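You operate a simulated robot arm through the tools that you are given. There is no shell and no other tool.

You run a simulated two-armed robot. Do the job below in one go: nothing can be reset, and whatever is moved stays where it is left.

## Task
File the burr off the pinion shaft's key seat.
Fine: Shut the red clamp on the shaft first, use the green file and put it back, then open the clamp and lay the shaft on the green mat. Set down upright: green file. What is to be rubbed or washed off counts as gone when no trace of it is left.

Only the result counts: the job must be done as asked and must still hold three seconds after the hand-in. Knocking over, shifting, dropping, spilling or breaking anything else fails it.

## Robot
Two 7-joint arms with two-finger grippers on one trunk that stands fixed in place. Base frame: the origin is at the foot of the trunk, x ahead of it, y to its left, z up. Units: mm, rad, N and s.
The left shoulder is at [50, 191, 1192], the right one opposite. With the tool pointing down near the work surface each hand reaches from about 100 to 740 mm from the base axis, measured 20 degrees to its own side. Payload 2.69 kg a hand.
The tool frame of a hand sits at the grasp point between the pads (the TCP): z along the fingers, y along the line on which they close. The tips reach 20 mm beyond it. The gripper opens to 100 mm; its body begins 63 mm behind the TCP.
Orientation is that of the tool frame in the base frame, as a unit quaternion [w, x, y, z]. With the fingers straight down and closing along the base's y, the tool's x points along the base's -x, its y along +y and its z along -z.

## Interface
- The arms move only by the tool play_rows. It takes "left_series", "right_series" or both (then of equal length, played together; a hand with none holds still); each is one flat list of numbers, 7 for each row, row after row: the shift along the base's x, y, z in mm, then the turn, a rotation vector about the base's x, y, z in rad, then the finger opening in mm, from 0 to 100. In form: [dx, dy, dz, wx, wy, wz, fingers, dx, dy, dz, wx, wy, wz, fingers, ...]. A call has 1 to 20 rows; each row shifts and turns the commanded pose from where the row before left it. Rows are played at 5 a second. More than 50 mm and 0.15 rad between two rows, or a gripper value outside its range, and nothing of the call is played. Where a pose cannot be reached the arm comes as near as it can. A force on the tool above 40 N (or 10 N above the force at the start of the call, whichever is more), or a blocked arm, ends the call early, and 0.2 s more pass. Each finger travels about 153 mm/s and halts on what it meets, pressing with about 31 N; the grip force reading is that of the motor and also rises with nothing between the fingers. The clock runs only during rows and for 0.2 s after the last one: add rows that do not move to give the fingers time. It gives the time, the measured TCP pose, the force on the tool (base axes), the opening and the grip force at its end, in the units of the frame above (readings bear some noise), with the torque about the TCP (base axes, N m) and any sound that the robot's microphone picked up, and new pictures: "pictures" is both (left out), scene, wrist or none (wrist: the cameras of the hands that moved).
- Cameras (640 x 400 px; columns grow to the right, rows downward): "scene" is now at [113.4, 55.8, 1381.6]; the picture's right is [0.60, -0.80, 0.00], its down [-0.30, -0.23, -0.93] and it looks along [0.74, 0.56, -0.38] (base axes); focal length 248 px, centre (320, 200). "left" rides on the left gripper at [70, 19, -99] in its tool frame; the picture's right is [-0.26, 0.97, 0.00], its down [-0.75, -0.20, -0.63] and it looks along [-0.61, -0.16, 0.78] (tool axes); focal length 230 px, centre (320, 200). "right" rides on the right gripper at [70, -19, -99] in its tool frame; the picture's right is [0.26, 0.97, 0.00], its down [-0.75, 0.20, -0.63] and it looks along [-0.61, 0.16, 0.78] (tool axes); focal length 230 px, centre (320, 200). There is no depth. A picture from a camera that has moved, and an enlarged one, comes with that camera's place and axes in the base frame and with its lens.
- raise_lower(by): slides the trunk up (or, below 0, down) by that many mm; the arms and the scene camera ride with it, the base frame stays. It gives what a move gives, with no picture.
- pan_tilt(pan, tilt): turns the head with the scene camera to pan (to the left, within 1.396 rad either way) and tilt (down, from -0.506 to 1.204), counted from straight ahead of the robot. It gives what a move gives, and a new picture of the scene camera.
- close_up(camera, box): a new picture of the part [left, top, right, bottom] of that camera's present view, enlarged. It takes no simulated time.
- hand_in(): hands the job in; it is judged then, once.

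Places have to be worked out from the pictures, the camera data and where the tool is seen. Open the grippers and draw the arms clear of the work before you hand the job in, unless the task says otherwise.

The tools are called after ">>>" as name(argument=value, ...) on one line, values as JSON. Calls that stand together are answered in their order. play_rows: Moves the arms, as the interface text tells. Its arguments: {"type":"object","properties":{"left_series":{"type":"array"},"right_series":{"type":"array"},"pictures":{"type":"string","enum":["both","scene","wrist","none"]}},"required":[]} The other tools are called the same way: raise_lower (by) moves the trunk up or down; pan_tilt (pan, tilt) turns the head that bears the scene camera; close_up (camera, box) takes an enlarged picture of a part of a camera's view; hand_in () hands the job in.

At the start:

```text
clock: 0.0
left_tool_pos: [378.3, 423.3, 1255.3]
left_orientation: [0.0, 0.0, 1.0, 0.0]
left_ft_force: [-1.0, -0.1, -0.8]
left_torque: [0.01, 0.02, 0.04]
left_grip_width: 100.0
left_grasp_force: 0.0
right_tool_pos: [376.3, 13.9, 1270.3]
right_orientation: [0.0, 0.0, 1.0, 0.001]
right_ft_force: [0.6, -0.4, 0.1]
right_torque: [-0.02, 0.01, 0.0]
right_grip_width: 99.9
right_grasp_force: 0.0
trunk travel left (down, up): [-250.0, 73.0]
head pan, tilt (commanded): [0.646, 0.386]
```

scene: 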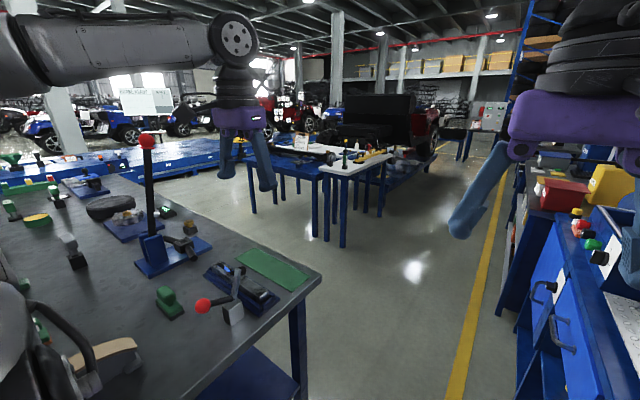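
right: 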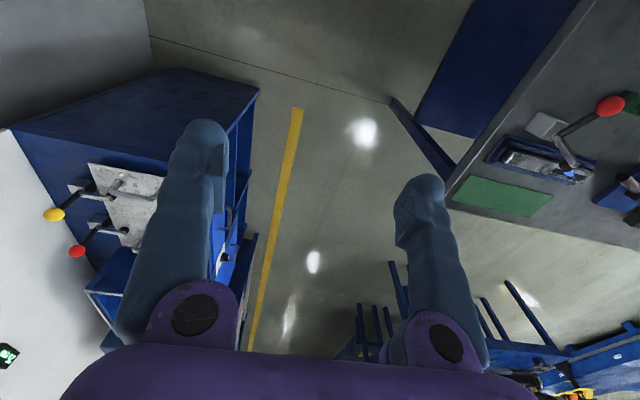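
left: 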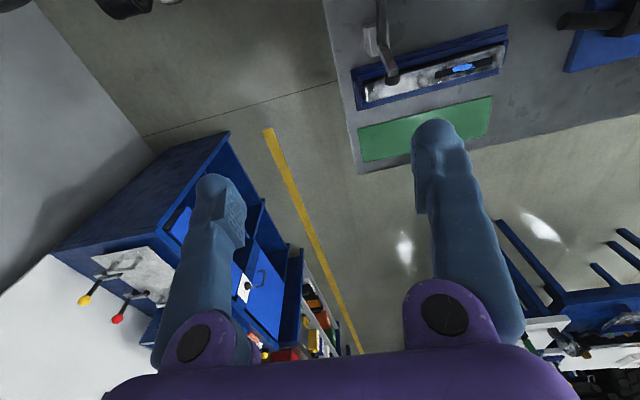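

The workbench with the clamps, mat and green objects lies to the left of the robot. I turn the head further left and down to see it fully.

>>> pan_tilt(pan=1.2, tilt=0.6)

```text
clock: 1.0
left_tool_pos: [378.4, 422.3, 1254.1]
left_orientation: [0.0, 0.0, 1.0, 0.0]
left_ft_force: [-0.1, -0.6, 0.3]
left_torque: [-0.02, 0.01, 0.0]
left_grip_width: 100.2
left_grasp_force: 0.1
right_tool_pos: [376.3, 16.0, 1270.9]
right_orientation: [0.0, 0.001, 1.0, 0.0]
right_ft_force: [-0.8, 0.7, 0.0]
right_torque: [-0.01, -0.03, -0.02]
right_grip_width: 99.8
right_grasp_force: 0.1
trunk travel left (down, up): [-250.0, 73.0]
head pan, tilt (commanded): [1.201, 0.6]
camera scene: at [71.4, 82.3, 1362.1], right [0.93, -0.36, 0.0], down [-0.2, -0.53, -0.83], along [0.3, 0.77, -0.56], focal length 248 px, centre (320, 200)
```

scene: 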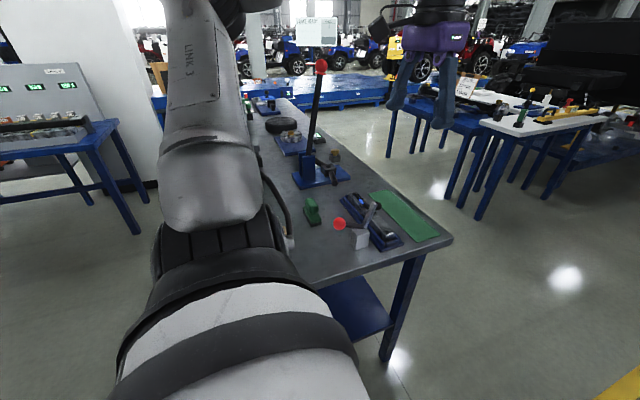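

The left arm blocks this view. I pan back a bit and tilt down more to see the bench past the arm.

>>> pan_tilt(pan=0.85, tilt=0.75)

>>> close_up(camera="scene", box=[0, 0, 320, 200])

>>> close_up(camera="scene", box=[160, 100, 480, 300])

```text
clock: 1.8
left_tool_pos: [379.1, 422.8, 1254.2]
left_orientation: [0.0, 0.0, 1.0, 0.0]
left_ft_force: [-0.1, 0.0, 0.4]
left_torque: [-0.02, 0.0, 0.02]
left_grip_width: 100.3
left_grasp_force: 0.0
right_tool_pos: [375.6, 16.6, 1271.5]
right_orientation: [0.0, 0.0, 1.0, 0.001]
right_ft_force: [0.0, -0.2, -0.6]
right_torque: [-0.02, 0.01, 0.01]
right_grip_width: 100.0
right_grasp_force: 0.1
trunk travel left (down, up): [-250.0, 73.0]
head pan, tilt (commanded): [0.85, 0.75]
camera scene: at [93.9, 62.2, 1349.3], right [0.75, -0.66, 0.0], down [-0.45, -0.51, -0.73], along [0.48, 0.55, -0.68], focal length 248 px, centre (320, 200)
```

scene: 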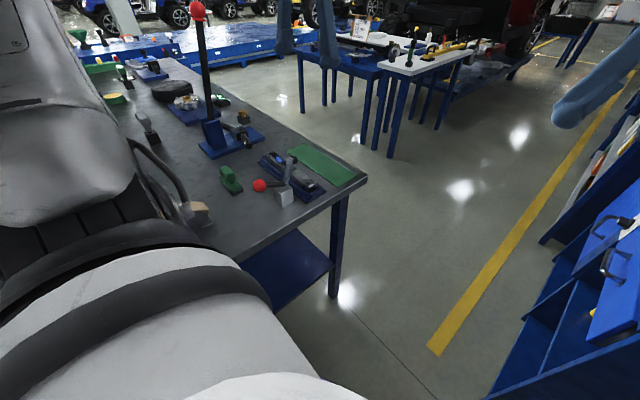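

```text
2.00 times, centred on (160, 100) of scene
camera zoom: at [93.9, 62.2, 1349.3], right [0.75, -0.66, 0.0], down [-0.45, -0.51, -0.73], along [0.48, 0.55, -0.68], focal length 496 px, centre (640, 400)
```

zoom: 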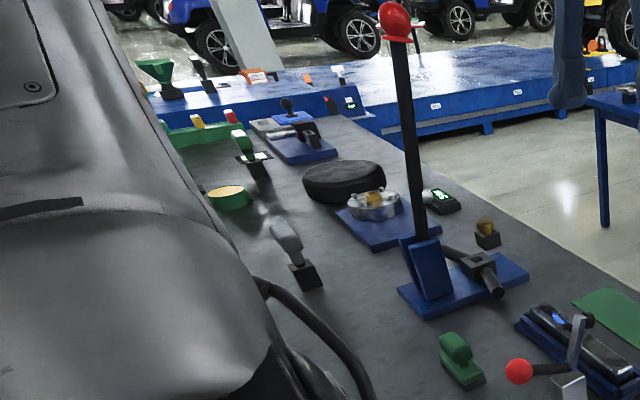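

```text
2.00 times, centred on (320, 200) of scene
camera zoom: at [93.9, 62.2, 1349.3], right [0.75, -0.66, 0.0], down [-0.45, -0.51, -0.73], along [0.48, 0.55, -0.68], focal length 496 px, centre (320, 200)
```

zoom: 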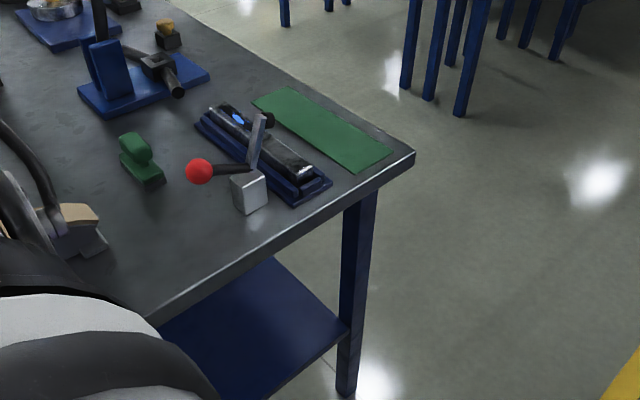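

I zoom in on the clamp, shaft, green block tool and mat from the present views.

>>> close_up(camera="scene", box=[200, 130, 360, 230])

>>> close_up(camera="left", box=[320, 0, 640, 200])

>>> close_up(camera="right", box=[440, 60, 640, 220])

```text
4.00 times, centred on (280, 180) of scene
camera zoom: at [93.9, 62.2, 1349.3], right [0.75, -0.66, 0.0], down [-0.45, -0.51, -0.73], along [0.48, 0.55, -0.68], focal length 993 px, centre (480, 280)
```

zoom: 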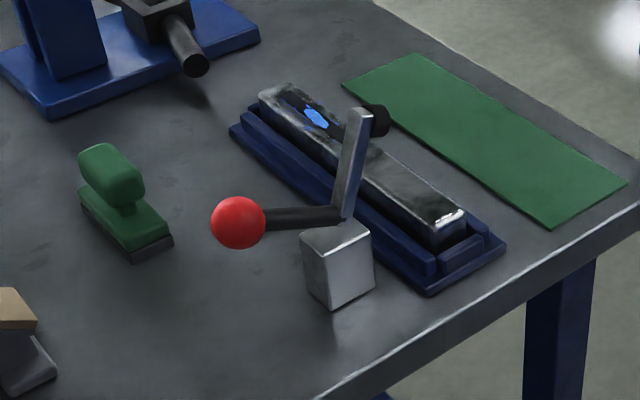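

```text
2.00 times, centred on (480, 100) of left
camera zoom: at [308.6, 441.8, 1354.0], right [0.26, 0.97, 0.0], down [0.75, -0.2, 0.63], along [0.61, -0.16, -0.78], focal length 460 px, centre (0, 400)
```

zoom: 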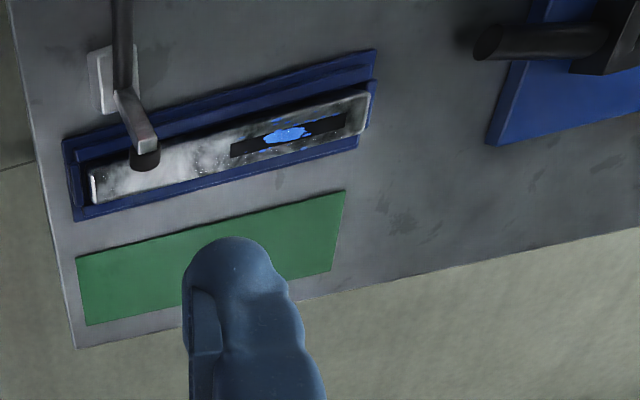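

```text
2.50 times, centred on (540, 140) of right
camera zoom: at [305.1, -3.4, 1369.4], right [-0.26, 0.97, 0.0], down [0.75, 0.2, 0.63], along [0.61, 0.16, -0.78], focal length 575 px, centre (-230, 350)
```

zoom: 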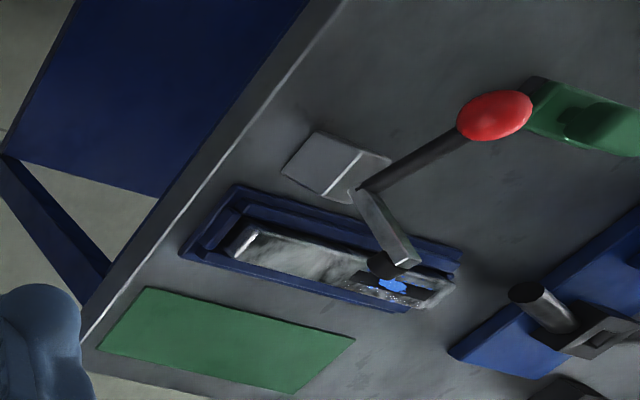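

From three views I place the burr near (445, 670, 888), the red knob near (295, 523, 951), the clamp pivot near (368, 514, 924), and the green file near (292, 735). I move the left hand above the knob for a closer look.

>>> play_rows(left_series=[-16, 20, -30, 0, 0, 0, 100, -16, 20, -30, 0, 0, 0, 100, -16, 20, -30, 0, 0, 0, 100, -16, 20, -30, 0, 0, 0, 100, -16, 20, -30, 0, 0, 0, 100, 0, 0, 0, 0, 0, 0, 100], pictures="both")

```text
clock: 3.2
left_tool_pos: [298.5, 523.4, 1101.9]
left_orientation: [0.0, 0.0, 1.0, 0.0]
left_ft_force: [0.5, -1.7, -0.1]
left_torque: [-0.01, -0.02, 0.04]
left_grip_width: 99.8
left_grasp_force: 0.1
right_tool_pos: [377.0, 15.3, 1270.7]
right_orientation: [0.001, 0.0, 1.0, 0.001]
right_ft_force: [-0.4, 0.0, 0.6]
right_torque: [0.0, -0.02, 0.0]
right_grip_width: 100.2
right_grasp_force: 0.0
trunk travel left (down, up): [-250.0, 73.0]
head pan, tilt (commanded): [0.85, 0.75]
camera scene: at [94.2, 62.0, 1349.2], right [0.75, -0.66, 0.0], down [-0.45, -0.51, -0.73], along [0.48, 0.55, -0.68], focal length 248 px, centre (320, 200)
camera left: at [229.9, 542.2, 1201.9], right [0.26, 0.97, 0.0], down [0.75, -0.2, 0.63], along [0.61, -0.16, -0.78], focal length 230 px, centre (320, 200)
```

scene: 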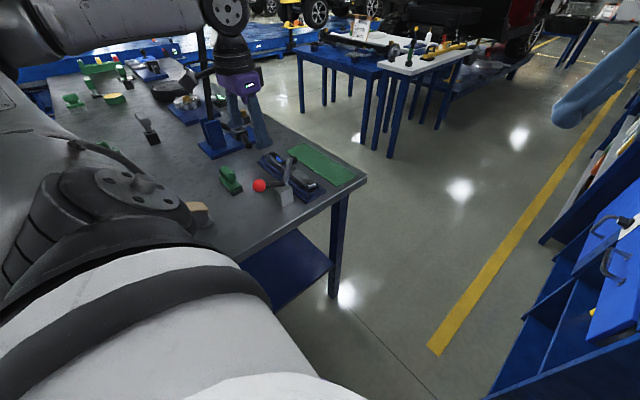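
left: 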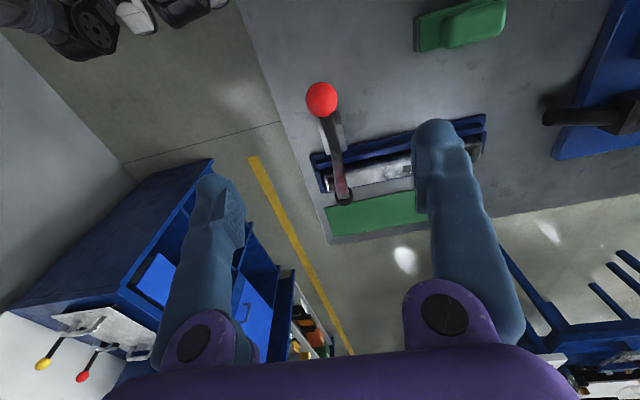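

The knob is at about (296, 525, 951) in this view too, about 33 mm across. I lower the open hand around it, fingers on either side in y.

>>> play_rows(left_series=[-1, 0.5, -30, 0, 0, 0, 90, -1, 0.5, -30, 0, 0, 0, 80, -0.5, 0.5, -30, 0, 0, 0, 80, 0, 0, -30, 0, 0, 0, 80, 0, 0, -20, 0, 0, 0, 80, 0, 0, 0, 0, 0, 0, 80], pictures="both")

```text
clock: 4.6
left_tool_pos: [294.1, 522.5, 962.6]
left_orientation: [0.0, 0.001, 1.0, 0.0]
left_ft_force: [0.4, 0.4, 0.2]
left_torque: [0.02, -0.01, 0.02]
left_grip_width: 79.9
left_grasp_force: 0.1
right_tool_pos: [376.4, 15.8, 1271.0]
right_orientation: [0.001, 0.0, 1.0, 0.001]
right_ft_force: [0.9, -0.1, -0.4]
right_torque: [0.02, 0.01, 0.02]
right_grip_width: 100.3
right_grasp_force: 0.1
trunk travel left (down, up): [-250.0, 73.0]
head pan, tilt (commanded): [0.85, 0.75]
camera scene: at [93.9, 62.0, 1349.3], right [0.75, -0.66, 0.0], down [-0.45, -0.51, -0.73], along [0.48, 0.55, -0.68], focal length 248 px, centre (320, 200)
camera left: at [224.6, 542.3, 1062.1], right [0.26, 0.97, 0.0], down [0.75, -0.2, 0.63], along [0.61, -0.16, -0.78], focal length 230 px, centre (320, 200)
```

scene: 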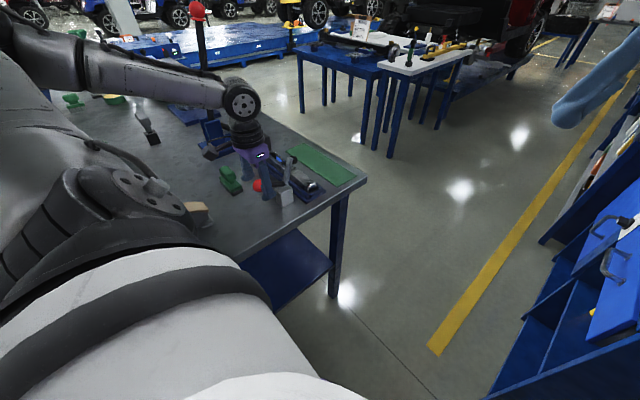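
left: 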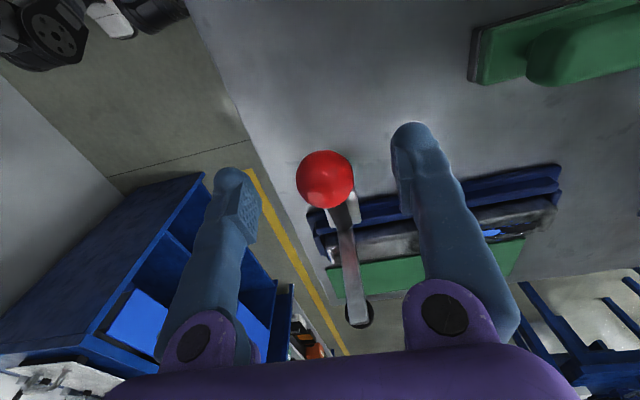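

The knob sits slightly beyond and below the TCP. I go down a little more and close the fingers on it.

>>> play_rows(left_series=[0.5, 2, -9, 0, 0, 0, 80, 0, 0, 0, 0, 0, 0, 25, 0, 0, 0, 0, 0, 0, 25, 0, 0, 0, 0, 0, 0, 25], pictures="wrist")

```text
clock: 5.6
left_tool_pos: [295.1, 525.1, 955.3]
left_orientation: [-0.001, -0.001, 1.0, -0.001]
left_ft_force: [2.4, -6.5, -4.9]
left_torque: [-0.09, 0.2, -0.02]
left_grip_width: 30.2
left_grasp_force: 44.8
right_tool_pos: [377.2, 16.9, 1270.3]
right_orientation: [0.0, 0.0, 1.0, 0.001]
right_ft_force: [0.1, -0.3, -0.3]
right_torque: [0.02, 0.01, 0.02]
right_grip_width: 100.2
right_grasp_force: 0.1
trunk travel left (down, up): [-250.0, 73.0]
head pan, tilt (commanded): [0.85, 0.75]
camera left: at [226.4, 544.3, 1054.1], right [0.26, 0.97, 0.0], down [0.75, -0.2, 0.63], along [0.61, -0.16, -0.78], focal length 230 px, centre (320, 200)
```

left: 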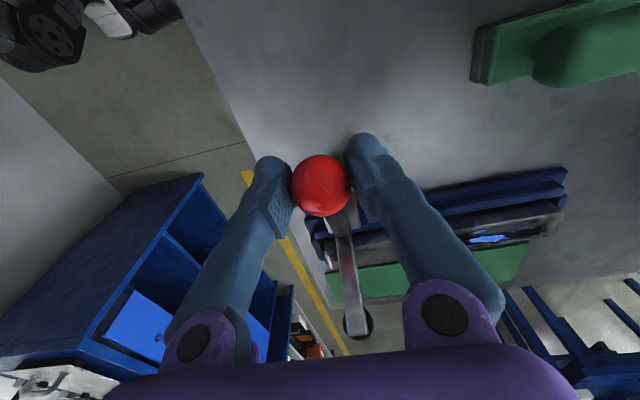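

The knob is held (30 mm). I now swing the lever up along an arc about the pivot, in small steps while watching the force.

>>> play_rows(left_series=[3, 0, 6, 0, 0, 0, 25, 3.5, 0, 5.8, 0, 0, 0, 25, 4, 0, 5.4, 0, 0, 0, 25, 4.4, 0, 5.1, 0, 0, 0, 25], pictures="wrist")

```text
clock: 6.6
left_tool_pos: [312.4, 525.3, 974.3]
left_orientation: [-0.003, 0.001, 1.0, -0.003]
left_ft_force: [7.1, -22.1, -32.3]
left_torque: [0.01, 1.41, -0.01]
left_grip_width: 27.7
left_grasp_force: 44.9
right_tool_pos: [378.6, 15.2, 1270.0]
right_orientation: [0.0, 0.0, 1.0, 0.001]
right_ft_force: [-0.5, 0.0, 0.1]
right_torque: [0.0, -0.02, 0.02]
right_grip_width: 100.1
right_grasp_force: 0.1
trunk travel left (down, up): [-250.0, 73.0]
head pan, tilt (commanded): [0.85, 0.75]
camera left: at [242.6, 544.9, 1075.7], right [0.26, 0.97, -0.01], down [0.75, -0.2, 0.63], along [0.6, -0.17, -0.78], focal length 230 px, centre (320, 200)
```

left: 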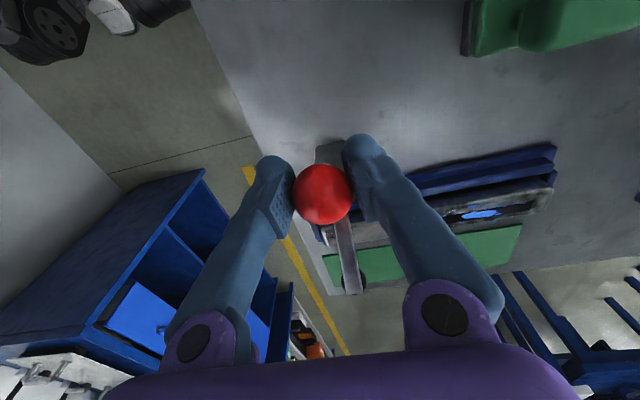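

There is a growing downward reaction, so the knob's true arc differs a bit from mine. I look closely at the lever from both cameras to refine the pivot.

>>> close_up(camera="scene", box=[220, 130, 340, 210])

>>> close_up(camera="left", box=[240, 120, 440, 320])

>>> close_up(camera="right", box=[480, 60, 640, 180])

```text
5.00 times, centred on (280, 170) of scene
camera zoom: at [96.8, 62.5, 1348.8], right [0.75, -0.66, 0.0], down [-0.45, -0.51, -0.73], along [0.48, 0.55, -0.68], focal length 1241 px, centre (520, 350)
```

zoom: 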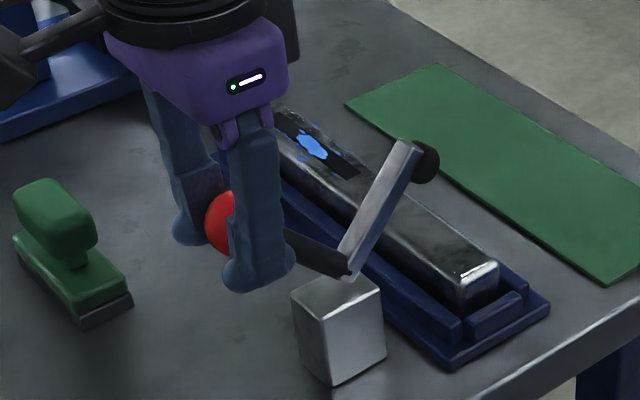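

```text
2.00 times, centred on (340, 220) of left
camera zoom: at [242.6, 544.9, 1075.7], right [0.26, 0.97, -0.01], down [0.75, -0.2, 0.63], along [0.6, -0.17, -0.78], focal length 460 px, centre (280, 160)
```

zoom: 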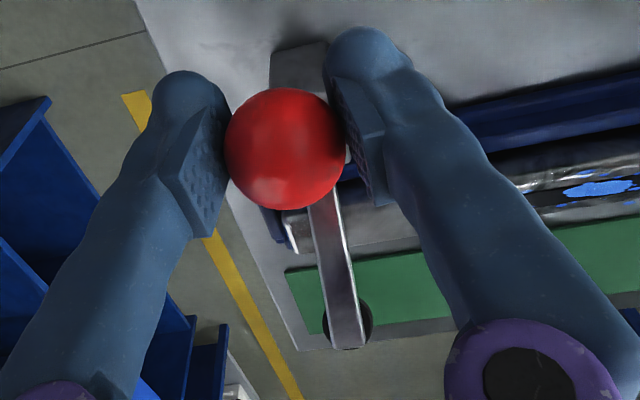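

```text
3.33 times, centred on (560, 120) of right
camera zoom: at [308.0, -3.0, 1368.4], right [-0.26, 0.97, 0.0], down [0.75, 0.2, 0.63], along [0.61, 0.16, -0.78], focal length 767 px, centre (-480, 467)
```

zoom: 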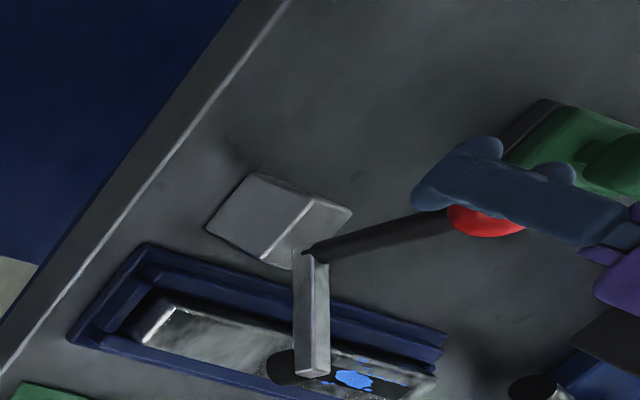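

Refined pivot ≈ (362, 909) in x–z, with the knob now near (316, 525, 974); my path pulled outward. I correct inward and slightly to −y, then continue along the arc.

>>> play_rows(left_series=[2, -3, -3, 0, 0, 0, 25, 7.1, 0, 4.3, 0, 0, 0, 25, 7.4, 0, 3.6, 0, 0, 0, 25], pictures="wrist")

```text
clock: 7.4
left_tool_pos: [325.9, 524.1, 982.7]
left_orientation: [-0.001, -0.002, 1.0, 0.002]
left_ft_force: [-14.6, 0.8, -6.5]
left_torque: [-0.04, 1.29, 0.01]
left_grip_width: 26.9
left_grasp_force: 44.6
right_tool_pos: [375.4, 15.4, 1272.1]
right_orientation: [0.0, 0.0, 1.0, 0.001]
right_ft_force: [-0.3, 0.6, 0.0]
right_torque: [0.01, 0.0, 0.0]
right_grip_width: 100.4
right_grasp_force: 0.0
trunk travel left (down, up): [-250.0, 73.0]
head pan, tilt (commanded): [0.85, 0.75]
camera left: at [256.1, 543.6, 1082.8], right [0.26, 0.97, 0.0], down [0.75, -0.2, 0.63], along [0.61, -0.16, -0.78], focal length 230 px, centre (320, 200)
```

left: 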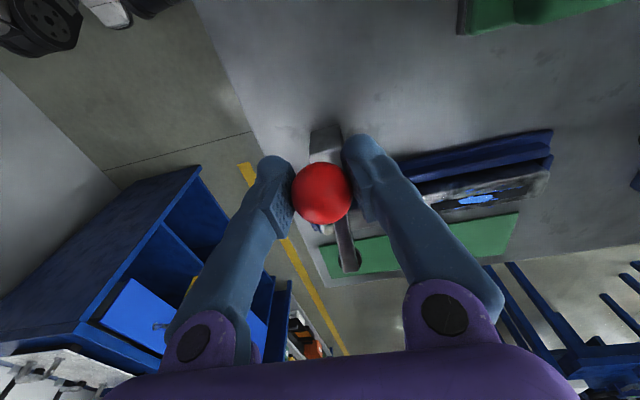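

Forces dropped and the clamp arm is coming down. I continue along the arc.

>>> play_rows(left_series=[7.8, 0, 2.8, 0, 0, 0, 25, 8, 0, 1.9, 0, 0, 0, 25, 8.2, 0, 1.1, 0, 0, 0, 25], pictures="wrist")

>>> close_up(camera="right", box=[480, 60, 640, 180])

```text
clock: 8.2
left_tool_pos: [354.0, 524.9, 989.5]
left_orientation: [0.006, 0.0, 1.0, 0.0]
left_ft_force: [1.0, 3.6, 0.2]
left_torque: [-0.28, 0.04, -0.02]
left_grip_width: 28.8
left_grasp_force: 3.3
right_tool_pos: [375.3, 16.2, 1271.8]
right_orientation: [0.001, -0.001, 1.0, -0.001]
right_ft_force: [0.6, 0.5, 0.3]
right_torque: [0.02, -0.03, -0.02]
right_grip_width: 100.1
right_grasp_force: 0.1
trunk travel left (down, up): [-250.0, 73.0]
head pan, tilt (commanded): [0.85, 0.75]
camera left: at [282.6, 543.5, 1088.3], right [0.26, 0.97, 0.0], down [0.74, -0.2, 0.64], along [0.62, -0.16, -0.77], focal length 230 px, centre (320, 200)
```

left: 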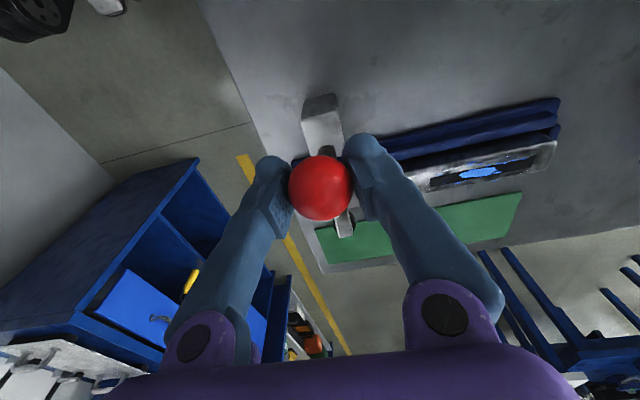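

```text
3.33 times, centred on (560, 120) of right
camera zoom: at [303.6, -2.1, 1369.9], right [-0.26, 0.97, 0.0], down [0.75, 0.2, 0.63], along [0.61, 0.16, -0.78], focal length 767 px, centre (-480, 467)
```

zoom: 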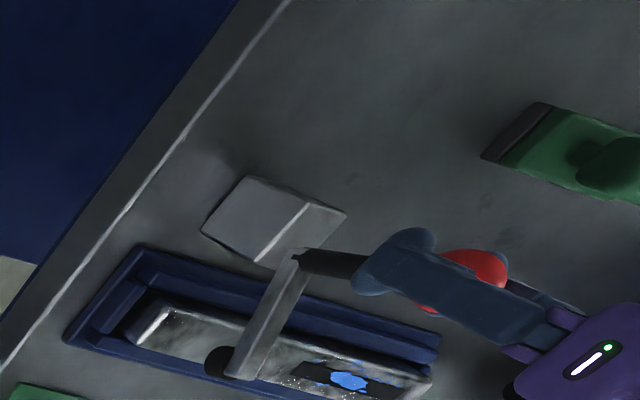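

The lever has moved well past; the pad arm is approaching the shaft. I continue over the top until the pad meets the shaft.

>>> play_rows(left_series=[0, 0, 0, 0, 0, 0, 25, 7, 0, 0.3, 0, 0, 0, 25, 7, 0, -0.6, 0, 0, 0, 25], pictures="wrist")

>>> close_up(camera="right", box=[480, 60, 640, 180])

>>> close_up(camera="scene", box=[220, 130, 340, 210])

```text
clock: 9.0
left_tool_pos: [366.0, 524.2, 988.2]
left_orientation: [0.0, 0.0, 1.0, 0.0]
left_ft_force: [-0.3, 7.3, 0.1]
left_torque: [-0.04, 0.01, -0.04]
left_grip_width: 29.1
left_grasp_force: 2.5
right_tool_pos: [376.7, 16.1, 1271.1]
right_orientation: [0.0, 0.0, 1.0, 0.001]
right_ft_force: [-0.2, 0.4, 0.0]
right_torque: [0.02, -0.02, 0.0]
right_grip_width: 100.1
right_grasp_force: 0.1
trunk travel left (down, up): [-250.0, 73.0]
head pan, tilt (commanded): [0.85, 0.75]
camera left: at [296.6, 542.9, 1086.9], right [0.26, 0.97, 0.0], down [0.75, -0.2, 0.63], along [0.61, -0.16, -0.78], focal length 230 px, centre (320, 200)
```

left: 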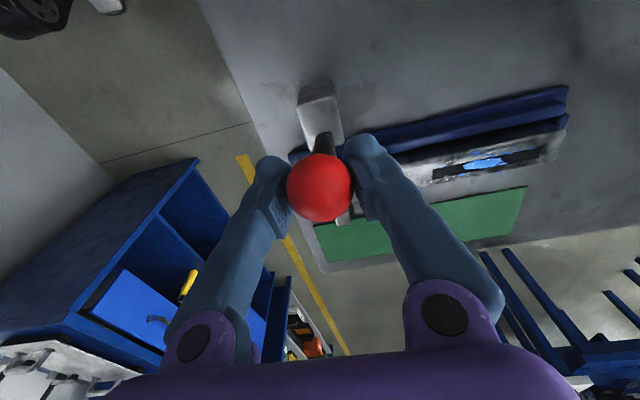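

```text
3.33 times, centred on (560, 120) of right
camera zoom: at [305.2, -2.4, 1369.4], right [-0.26, 0.97, 0.0], down [0.75, 0.2, 0.63], along [0.61, 0.16, -0.78], focal length 767 px, centre (-480, 467)
```

zoom: 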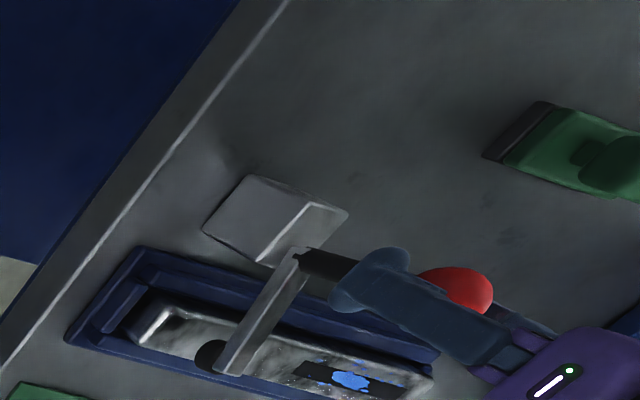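

```text
5.00 times, centred on (280, 170) of scene
camera zoom: at [94.0, 63.1, 1349.2], right [0.75, -0.66, 0.0], down [-0.45, -0.51, -0.73], along [0.48, 0.55, -0.68], focal length 1241 px, centre (520, 350)
```

zoom: 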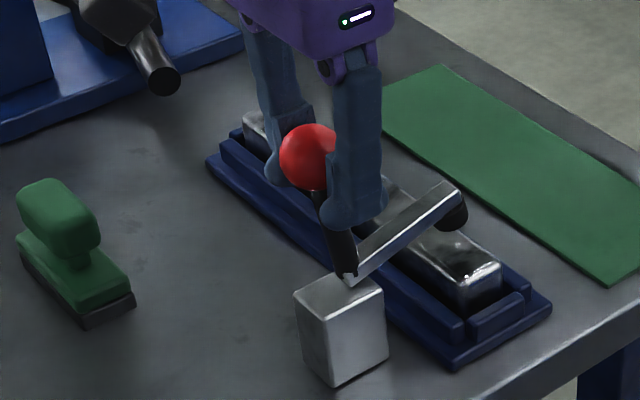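

The clamp arm is still above the shaft. I push on further along the arc.

>>> play_rows(left_series=[7, 0, -1.2, 0, 0, 0, 25, 7, 0, -1.8, 0, 0, 0, 25, 7, 0, -2.4, 0, 0, 0, 25], pictures="wrist")

>>> close_up(camera="right", box=[480, 60, 640, 180])

>>> close_up(camera="scene", box=[220, 130, 340, 210])

```text
clock: 9.8
left_tool_pos: [386.1, 523.8, 983.6]
left_orientation: [0.0, 0.001, 1.0, -0.001]
left_ft_force: [-2.8, 4.1, -0.2]
left_torque: [-0.03, -0.01, -0.01]
left_grip_width: 27.1
left_grasp_force: 1.3
right_tool_pos: [376.2, 16.1, 1269.2]
right_orientation: [0.0, -0.001, 1.0, 0.002]
right_ft_force: [0.4, 0.2, 0.4]
right_torque: [-0.01, 0.0, -0.04]
right_grip_width: 99.9
right_grasp_force: 0.0
trunk travel left (down, up): [-250.0, 73.0]
head pan, tilt (commanded): [0.85, 0.75]
camera left: at [316.9, 543.2, 1081.9], right [0.26, 0.97, 0.0], down [0.75, -0.2, 0.63], along [0.61, -0.16, -0.78], focal length 230 px, centre (320, 200)
```

left: 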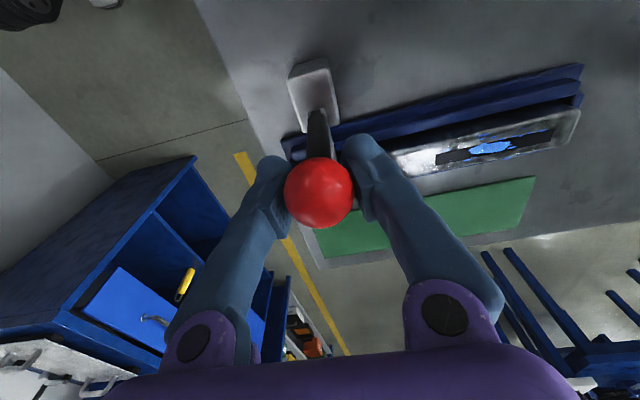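

```text
3.33 times, centred on (560, 120) of right
camera zoom: at [305.3, -2.6, 1369.4], right [-0.26, 0.97, 0.0], down [0.75, 0.2, 0.63], along [0.61, 0.16, -0.78], focal length 767 px, centre (-480, 467)
```

zoom: 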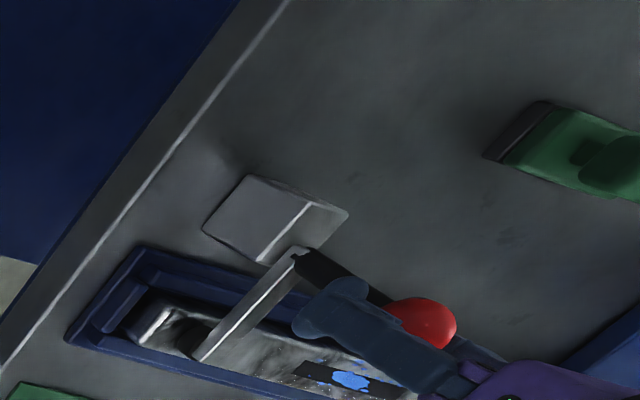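

```text
5.00 times, centred on (280, 170) of scene
camera zoom: at [94.1, 62.9, 1349.2], right [0.75, -0.66, 0.0], down [-0.45, -0.51, -0.73], along [0.48, 0.55, -0.68], focal length 1241 px, centre (520, 350)
```

zoom: 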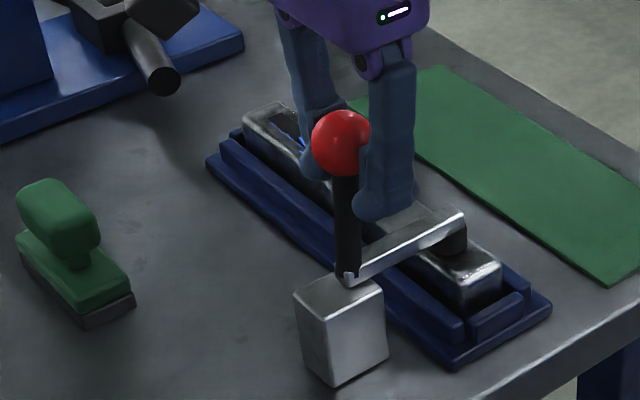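

The pad is almost on the shaft, but the knob now sits about 10 mm above my TCP. I open slightly, raise to recentre on the knob, regrip and look.

>>> play_rows(left_series=[0, 0, 0, 0, 0, 0, 42, -2, 1, 5, 0, 0, 0, 42, -2, 1, 5, 0, 0, 0, 42, 0, 0, 0, 0, 0, 0, 20, 0, 0, 0, 0, 0, 0, 20], pictures="wrist")

>>> close_up(camera="scene", box=[220, 130, 340, 210])

```text
clock: 11.0
left_tool_pos: [382.7, 524.6, 992.4]
left_orientation: [-0.001, 0.0, 1.0, 0.0]
left_ft_force: [-0.2, -0.2, 0.4]
left_torque: [-0.03, -0.11, 0.0]
left_grip_width: 26.5
left_grasp_force: 45.3
right_tool_pos: [376.5, 16.0, 1271.4]
right_orientation: [0.0, 0.0, 1.0, 0.001]
right_ft_force: [0.4, 0.6, -0.1]
right_torque: [-0.02, 0.0, -0.01]
right_grip_width: 100.1
right_grasp_force: 0.0
trunk travel left (down, up): [-250.0, 73.0]
head pan, tilt (commanded): [0.85, 0.75]
camera left: at [312.6, 544.2, 1092.4], right [0.26, 0.97, 0.0], down [0.75, -0.2, 0.63], along [0.61, -0.16, -0.78], focal length 230 px, centre (320, 200)
```

left: 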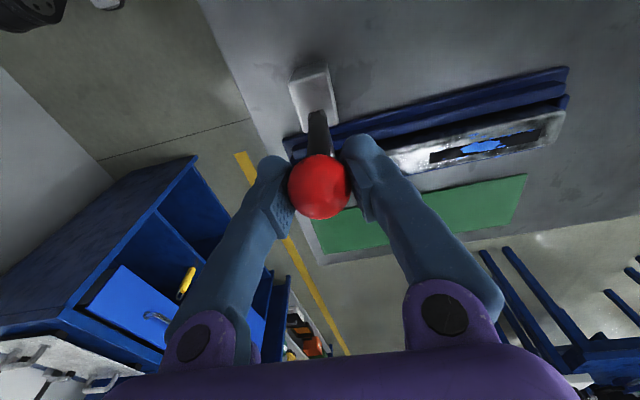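

```text
5.00 times, centred on (280, 170) of scene
camera zoom: at [94.1, 62.2, 1349.2], right [0.75, -0.66, 0.0], down [-0.45, -0.51, -0.73], along [0.48, 0.55, -0.68], focal length 1241 px, centre (520, 350)
```

zoom: 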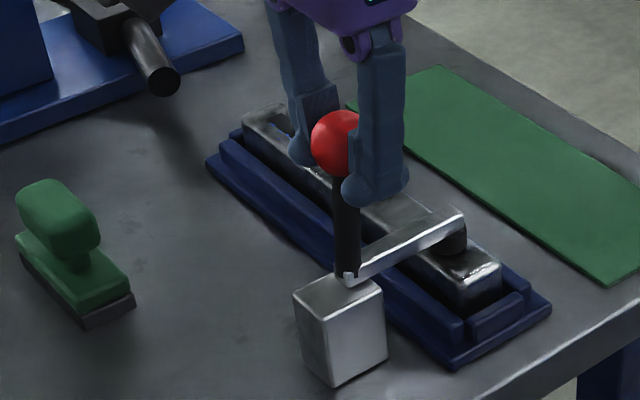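

Regripped well on the knob. I push on along +x, slightly down, to seat the pad and let the clamp lock.

>>> play_rows(left_series=[5, 0, -0.9, 0, 0, 0, 20, 5, 0, -1.2, 0, 0, 0, 20, 5, 0, -1.5, 0, 0, 0, 20], pictures="wrist")

>>> close_up(camera="scene", box=[220, 130, 340, 210])

```text
clock: 11.9
left_tool_pos: [392.3, 525.2, 988.0]
left_orientation: [-0.008, 0.001, 1.0, 0.001]
left_ft_force: [-18.5, -0.2, 5.6]
left_torque: [-0.1, -0.78, 0.01]
left_grip_width: 24.9
left_grasp_force: 45.3
right_tool_pos: [374.0, 14.1, 1271.7]
right_orientation: [0.002, 0.0, 1.0, 0.003]
right_ft_force: [0.2, 0.2, 1.3]
right_torque: [0.03, -0.01, 0.0]
right_grip_width: 100.0
right_grasp_force: 0.0
trunk travel left (down, up): [-250.0, 73.0]
head pan, tilt (commanded): [0.85, 0.75]
stopped in row 3 (left hand): the force on the tool passed its limit at 41 N (the readings are from after the stop); the commanded pose is now the measured one
camera left: at [323.9, 544.0, 1089.4], right [0.26, 0.97, 0.0], down [0.76, -0.2, 0.62], along [0.59, -0.16, -0.79], focal length 230 px, centre (320, 200)
```

left: 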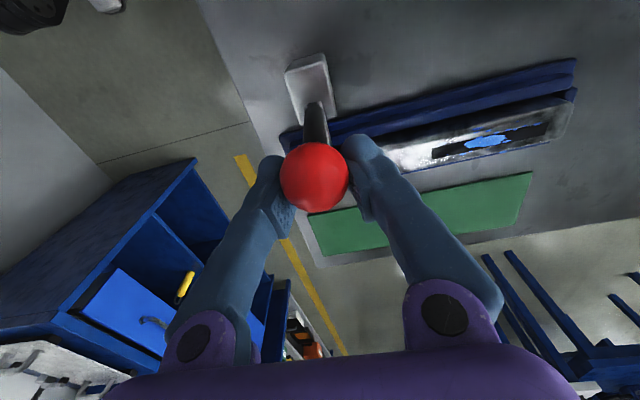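

```text
5.00 times, centred on (280, 170) of scene
camera zoom: at [91.9, 61.2, 1349.6], right [0.75, -0.66, 0.0], down [-0.45, -0.51, -0.73], along [0.48, 0.55, -0.68], focal length 1241 px, centre (520, 350)
```

zoom: 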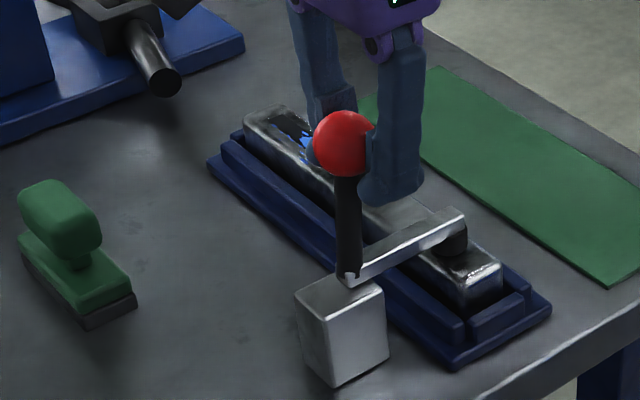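

The push was stopped at 41 N and the knob no longer moves: the pad appears seated on the shaft. I zoom in to check the contact before releasing.

>>> close_up(camera="scene", box=[270, 155, 330, 195])

>>> close_up(camera="right", box=[500, 110, 580, 180])

```text
10.00 times, centred on (300, 175) of scene
camera zoom: at [91.9, 61.2, 1349.6], right [0.75, -0.66, 0.0], down [-0.45, -0.51, -0.73], along [0.48, 0.55, -0.68], focal length 2482 px, centre (520, 450)
```

zoom: 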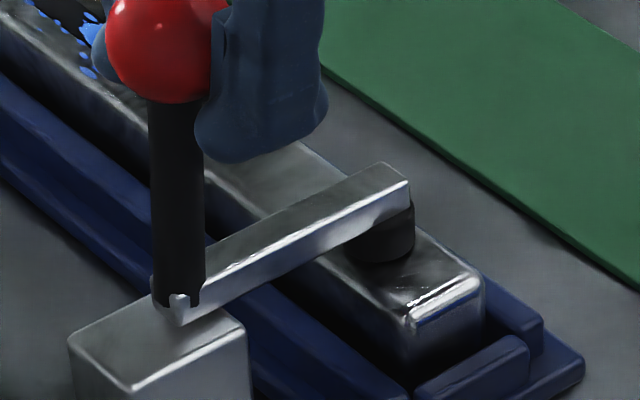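

```text
5.71 times, centred on (540, 145) of right
camera zoom: at [303.2, -4.3, 1370.1], right [-0.26, 0.97, 0.0], down [0.75, 0.2, 0.63], along [0.61, 0.16, -0.77], focal length 1315 px, centre (-937, 514)
```

zoom: 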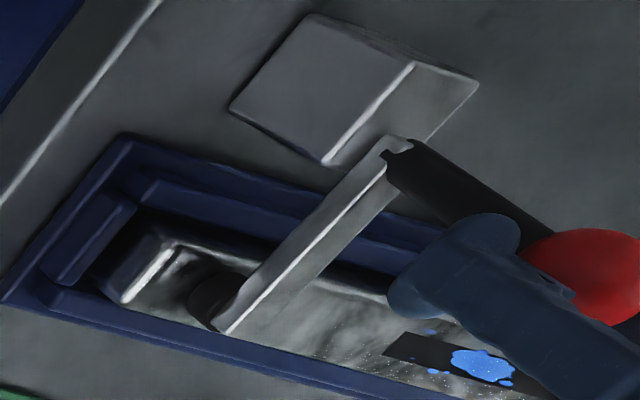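

The pad is firmly on the shaft, so the clamp is shut. I release the knob and rise straight up, then turn the hand 90° and travel to above the green file.

>>> play_rows(left_series=[0, 0, 0, 0, 0, 0, 60, 0, 0, 0, 0, 0, 0, 70, 0, 0, 20, 0, 0, 0, 70, 0, 0, 40, 0, 0, 0, 70, 0, 0, 45, 0, 0, 0, 70, 0, 0, 45, 0, 0, 0, 70], pictures="both")

>>> close_up(camera="scene", box=[220, 130, 340, 210])

```text
clock: 13.5
left_tool_pos: [380.6, 525.6, 1079.5]
left_orientation: [-0.091, 0.001, 0.996, -0.005]
left_ft_force: [-0.7, 0.2, -0.4]
left_torque: [-0.01, 0.01, 0.02]
left_grip_width: 70.1
left_grasp_force: 0.0
right_tool_pos: [376.0, 16.1, 1270.6]
right_orientation: [0.001, 0.0, 1.0, 0.001]
right_ft_force: [0.4, -0.8, -0.3]
right_torque: [0.04, 0.0, 0.01]
right_grip_width: 100.3
right_grasp_force: 0.1
trunk travel left (down, up): [-250.0, 73.0]
head pan, tilt (commanded): [0.85, 0.75]
stopped in row 6 (left hand): the arm was blocked; the commanded pose is now the measured one
camera scene: at [93.7, 61.8, 1349.3], right [0.75, -0.66, 0.0], down [-0.45, -0.51, -0.73], along [0.48, 0.55, -0.68], focal length 248 px, centre (320, 200)
camera left: at [330.0, 545.4, 1189.7], right [0.26, 0.97, -0.06], down [0.85, -0.2, 0.48], along [0.46, -0.17, -0.87], focal length 230 px, centre (320, 200)
```

scene: 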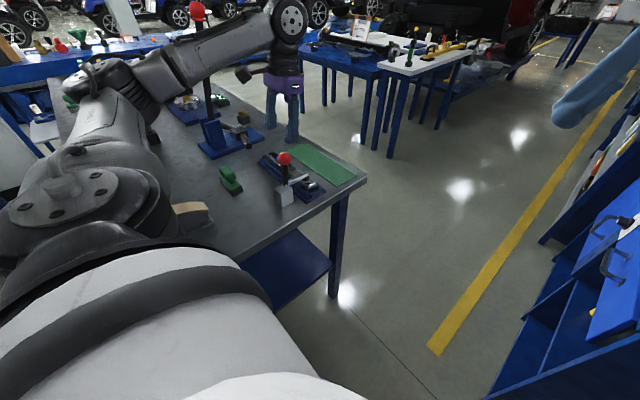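
left: 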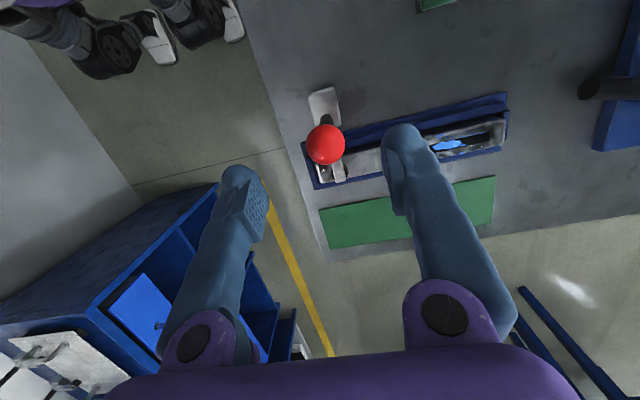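

```text
5.00 times, centred on (280, 170) of scene
camera zoom: at [93.7, 61.8, 1349.3], right [0.75, -0.66, 0.0], down [-0.45, -0.51, -0.73], along [0.48, 0.55, -0.68], focal length 1241 px, centre (520, 350)
```

zoom: 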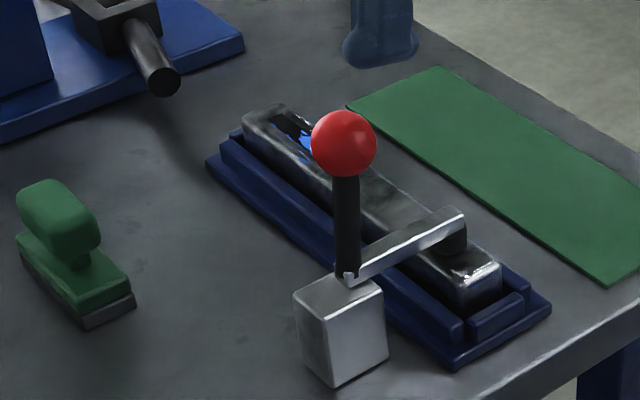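

The lift was blocked at z ≈ 1080 with the tool tilted about 10°, perhaps by the arm's own posture or a limit. I look at the arm to see what could be in contact.

>>> close_up(camera="scene", box=[0, 0, 320, 260])

>>> pan_tilt(pan=1.1, tilt=0.45)

```text
1.54 times, centred on (160, 130) of scene
camera zoom: at [93.7, 61.8, 1349.3], right [0.75, -0.66, 0.0], down [-0.45, -0.51, -0.73], along [0.48, 0.55, -0.68], focal length 382 px, centre (566, 308)
```

zoom: 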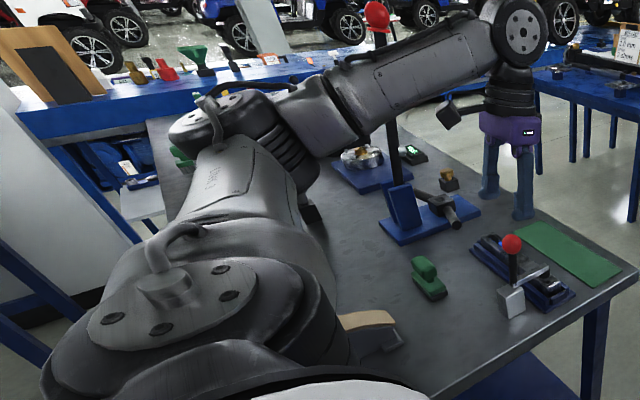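

```text
clock: 14.3
left_tool_pos: [380.7, 524.9, 1078.5]
left_orientation: [-0.091, 0.001, 0.996, -0.004]
left_ft_force: [0.3, 0.3, -0.2]
left_torque: [0.03, 0.01, 0.0]
left_grip_width: 69.8
left_grasp_force: 0.0
right_tool_pos: [376.3, 15.3, 1271.1]
right_orientation: [0.0, 0.0, 1.0, 0.0]
right_ft_force: [0.8, 0.6, 0.2]
right_torque: [0.01, -0.01, -0.01]
right_grip_width: 100.0
right_grasp_force: 0.2
trunk travel left (down, up): [-250.0, 73.0]
head pan, tilt (commanded): [1.1, 0.45]
camera scene: at [81.1, 81.7, 1375.6], right [0.89, -0.45, 0.0], down [-0.2, -0.39, -0.9], along [0.41, 0.8, -0.44], focal length 248 px, centre (320, 200)
```

scene: 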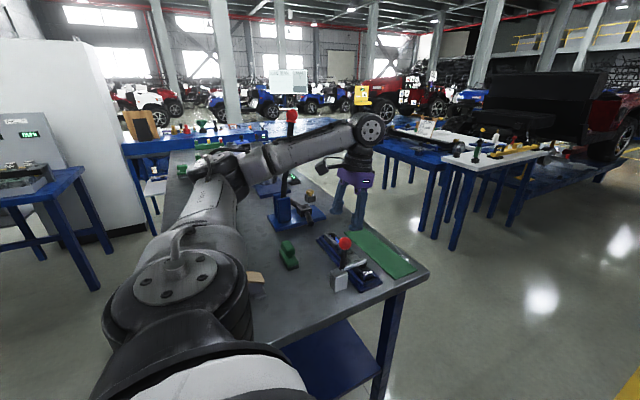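

The forearm is clear of the press lever, so this looks like a joint limit in this posture. I back off toward −x and restore the vertical tool direction.

>>> play_rows(left_series=[-15, 0, 5, 0, -0.06, 0, 70, -15, 0, 5, 0, -0.06, 0, 70, -15, 0, 5, 0, -0.06, 0, 70, -10, 0, 0, 0, 0, 0, 70], pictures="scene")

```text
clock: 15.3
left_tool_pos: [324.7, 524.3, 1094.3]
left_orientation: [-0.001, 0.002, 1.0, -0.004]
left_ft_force: [0.5, 0.3, 0.5]
left_torque: [0.01, -0.02, 0.0]
left_grip_width: 70.1
left_grasp_force: 0.1
right_tool_pos: [376.7, 16.3, 1271.5]
right_orientation: [0.0, 0.0, 1.0, 0.001]
right_ft_force: [-0.4, 0.7, 0.1]
right_torque: [-0.02, 0.0, -0.04]
right_grip_width: 100.2
right_grasp_force: 0.2
trunk travel left (down, up): [-250.0, 73.0]
head pan, tilt (commanded): [1.1, 0.45]
camera scene: at [81.2, 81.8, 1375.7], right [0.89, -0.45, 0.0], down [-0.2, -0.39, -0.9], along [0.41, 0.8, -0.44], focal length 248 px, centre (320, 200)
```

scene: 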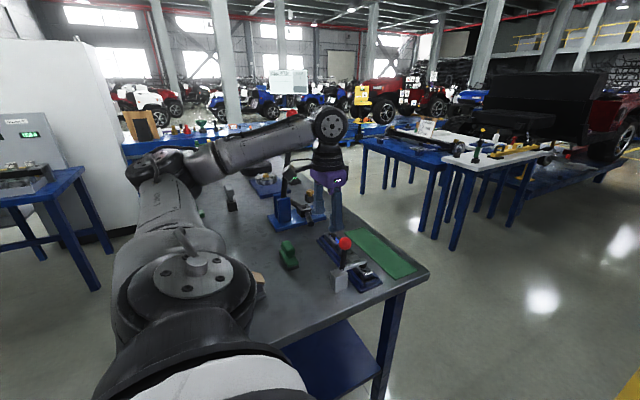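

Now I rotate the hand +90° about vertical while moving to above the green file (about (285, 712)).

>>> play_rows(left_series=[-3.5, 17, 0, 0, 0, 0.14, 80, -3.5, 17, 0, 0, 0, 0.14, 80, -3.5, 17, 0, 0, 0, 0.14, 80, -3.5, 17, 0, 0, 0, 0.14, 80, -3.5, 17, 0, 0, 0, 0.14, 80, -3.5, 17, 0, 0, 0, 0.14, 80, -3.5, 17, 0, 0, 0, 0.14, 80, -3.5, 17, 0, 0, 0, 0.14, 80, -3.5, 17, 0, 0, 0, 0.14, 80, -3.5, 17, 0, 0, 0, 0.14, 80, -3.5, 17, 0, 0, 0, 0.14, 80, 0, 0, 0, 0, 0, 0.03, 80], pictures="both")

```text
clock: 17.9
left_tool_pos: [287.1, 712.2, 1093.4]
left_orientation: [0.003, -0.707, 0.707, -0.003]
left_ft_force: [-0.7, 0.4, 0.5]
left_torque: [-0.01, -0.01, 0.0]
left_grip_width: 80.0
left_grasp_force: 0.1
right_tool_pos: [376.0, 15.3, 1271.6]
right_orientation: [0.001, 0.0, 1.0, 0.001]
right_ft_force: [-0.1, -0.3, 0.2]
right_torque: [0.02, 0.0, -0.03]
right_grip_width: 100.0
right_grasp_force: 0.1
trunk travel left (down, up): [-250.0, 73.0]
head pan, tilt (commanded): [1.1, 0.45]
camera scene: at [81.0, 81.6, 1375.7], right [0.89, -0.45, 0.0], down [-0.2, -0.39, -0.9], along [0.41, 0.8, -0.43], focal length 248 px, centre (320, 200)
camera left: at [267.7, 643.0, 1192.9], right [-0.97, 0.26, -0.01], down [0.2, 0.75, 0.63], along [0.17, 0.61, -0.78], focal length 230 px, centre (320, 200)
```

scene: 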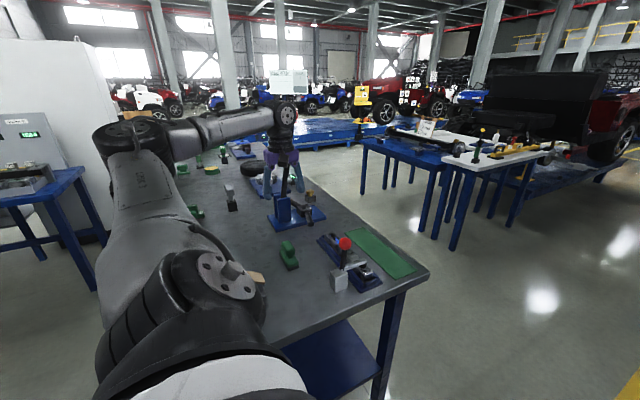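
left: 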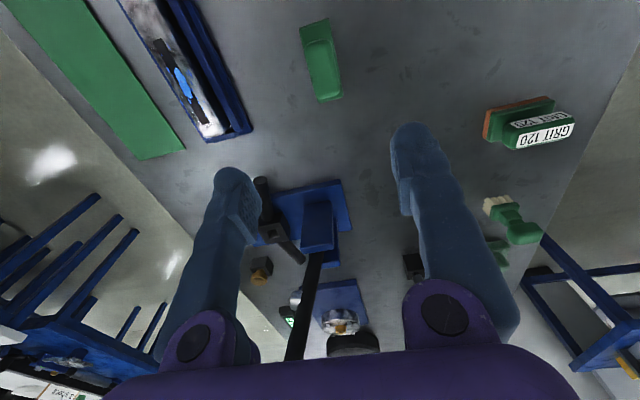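

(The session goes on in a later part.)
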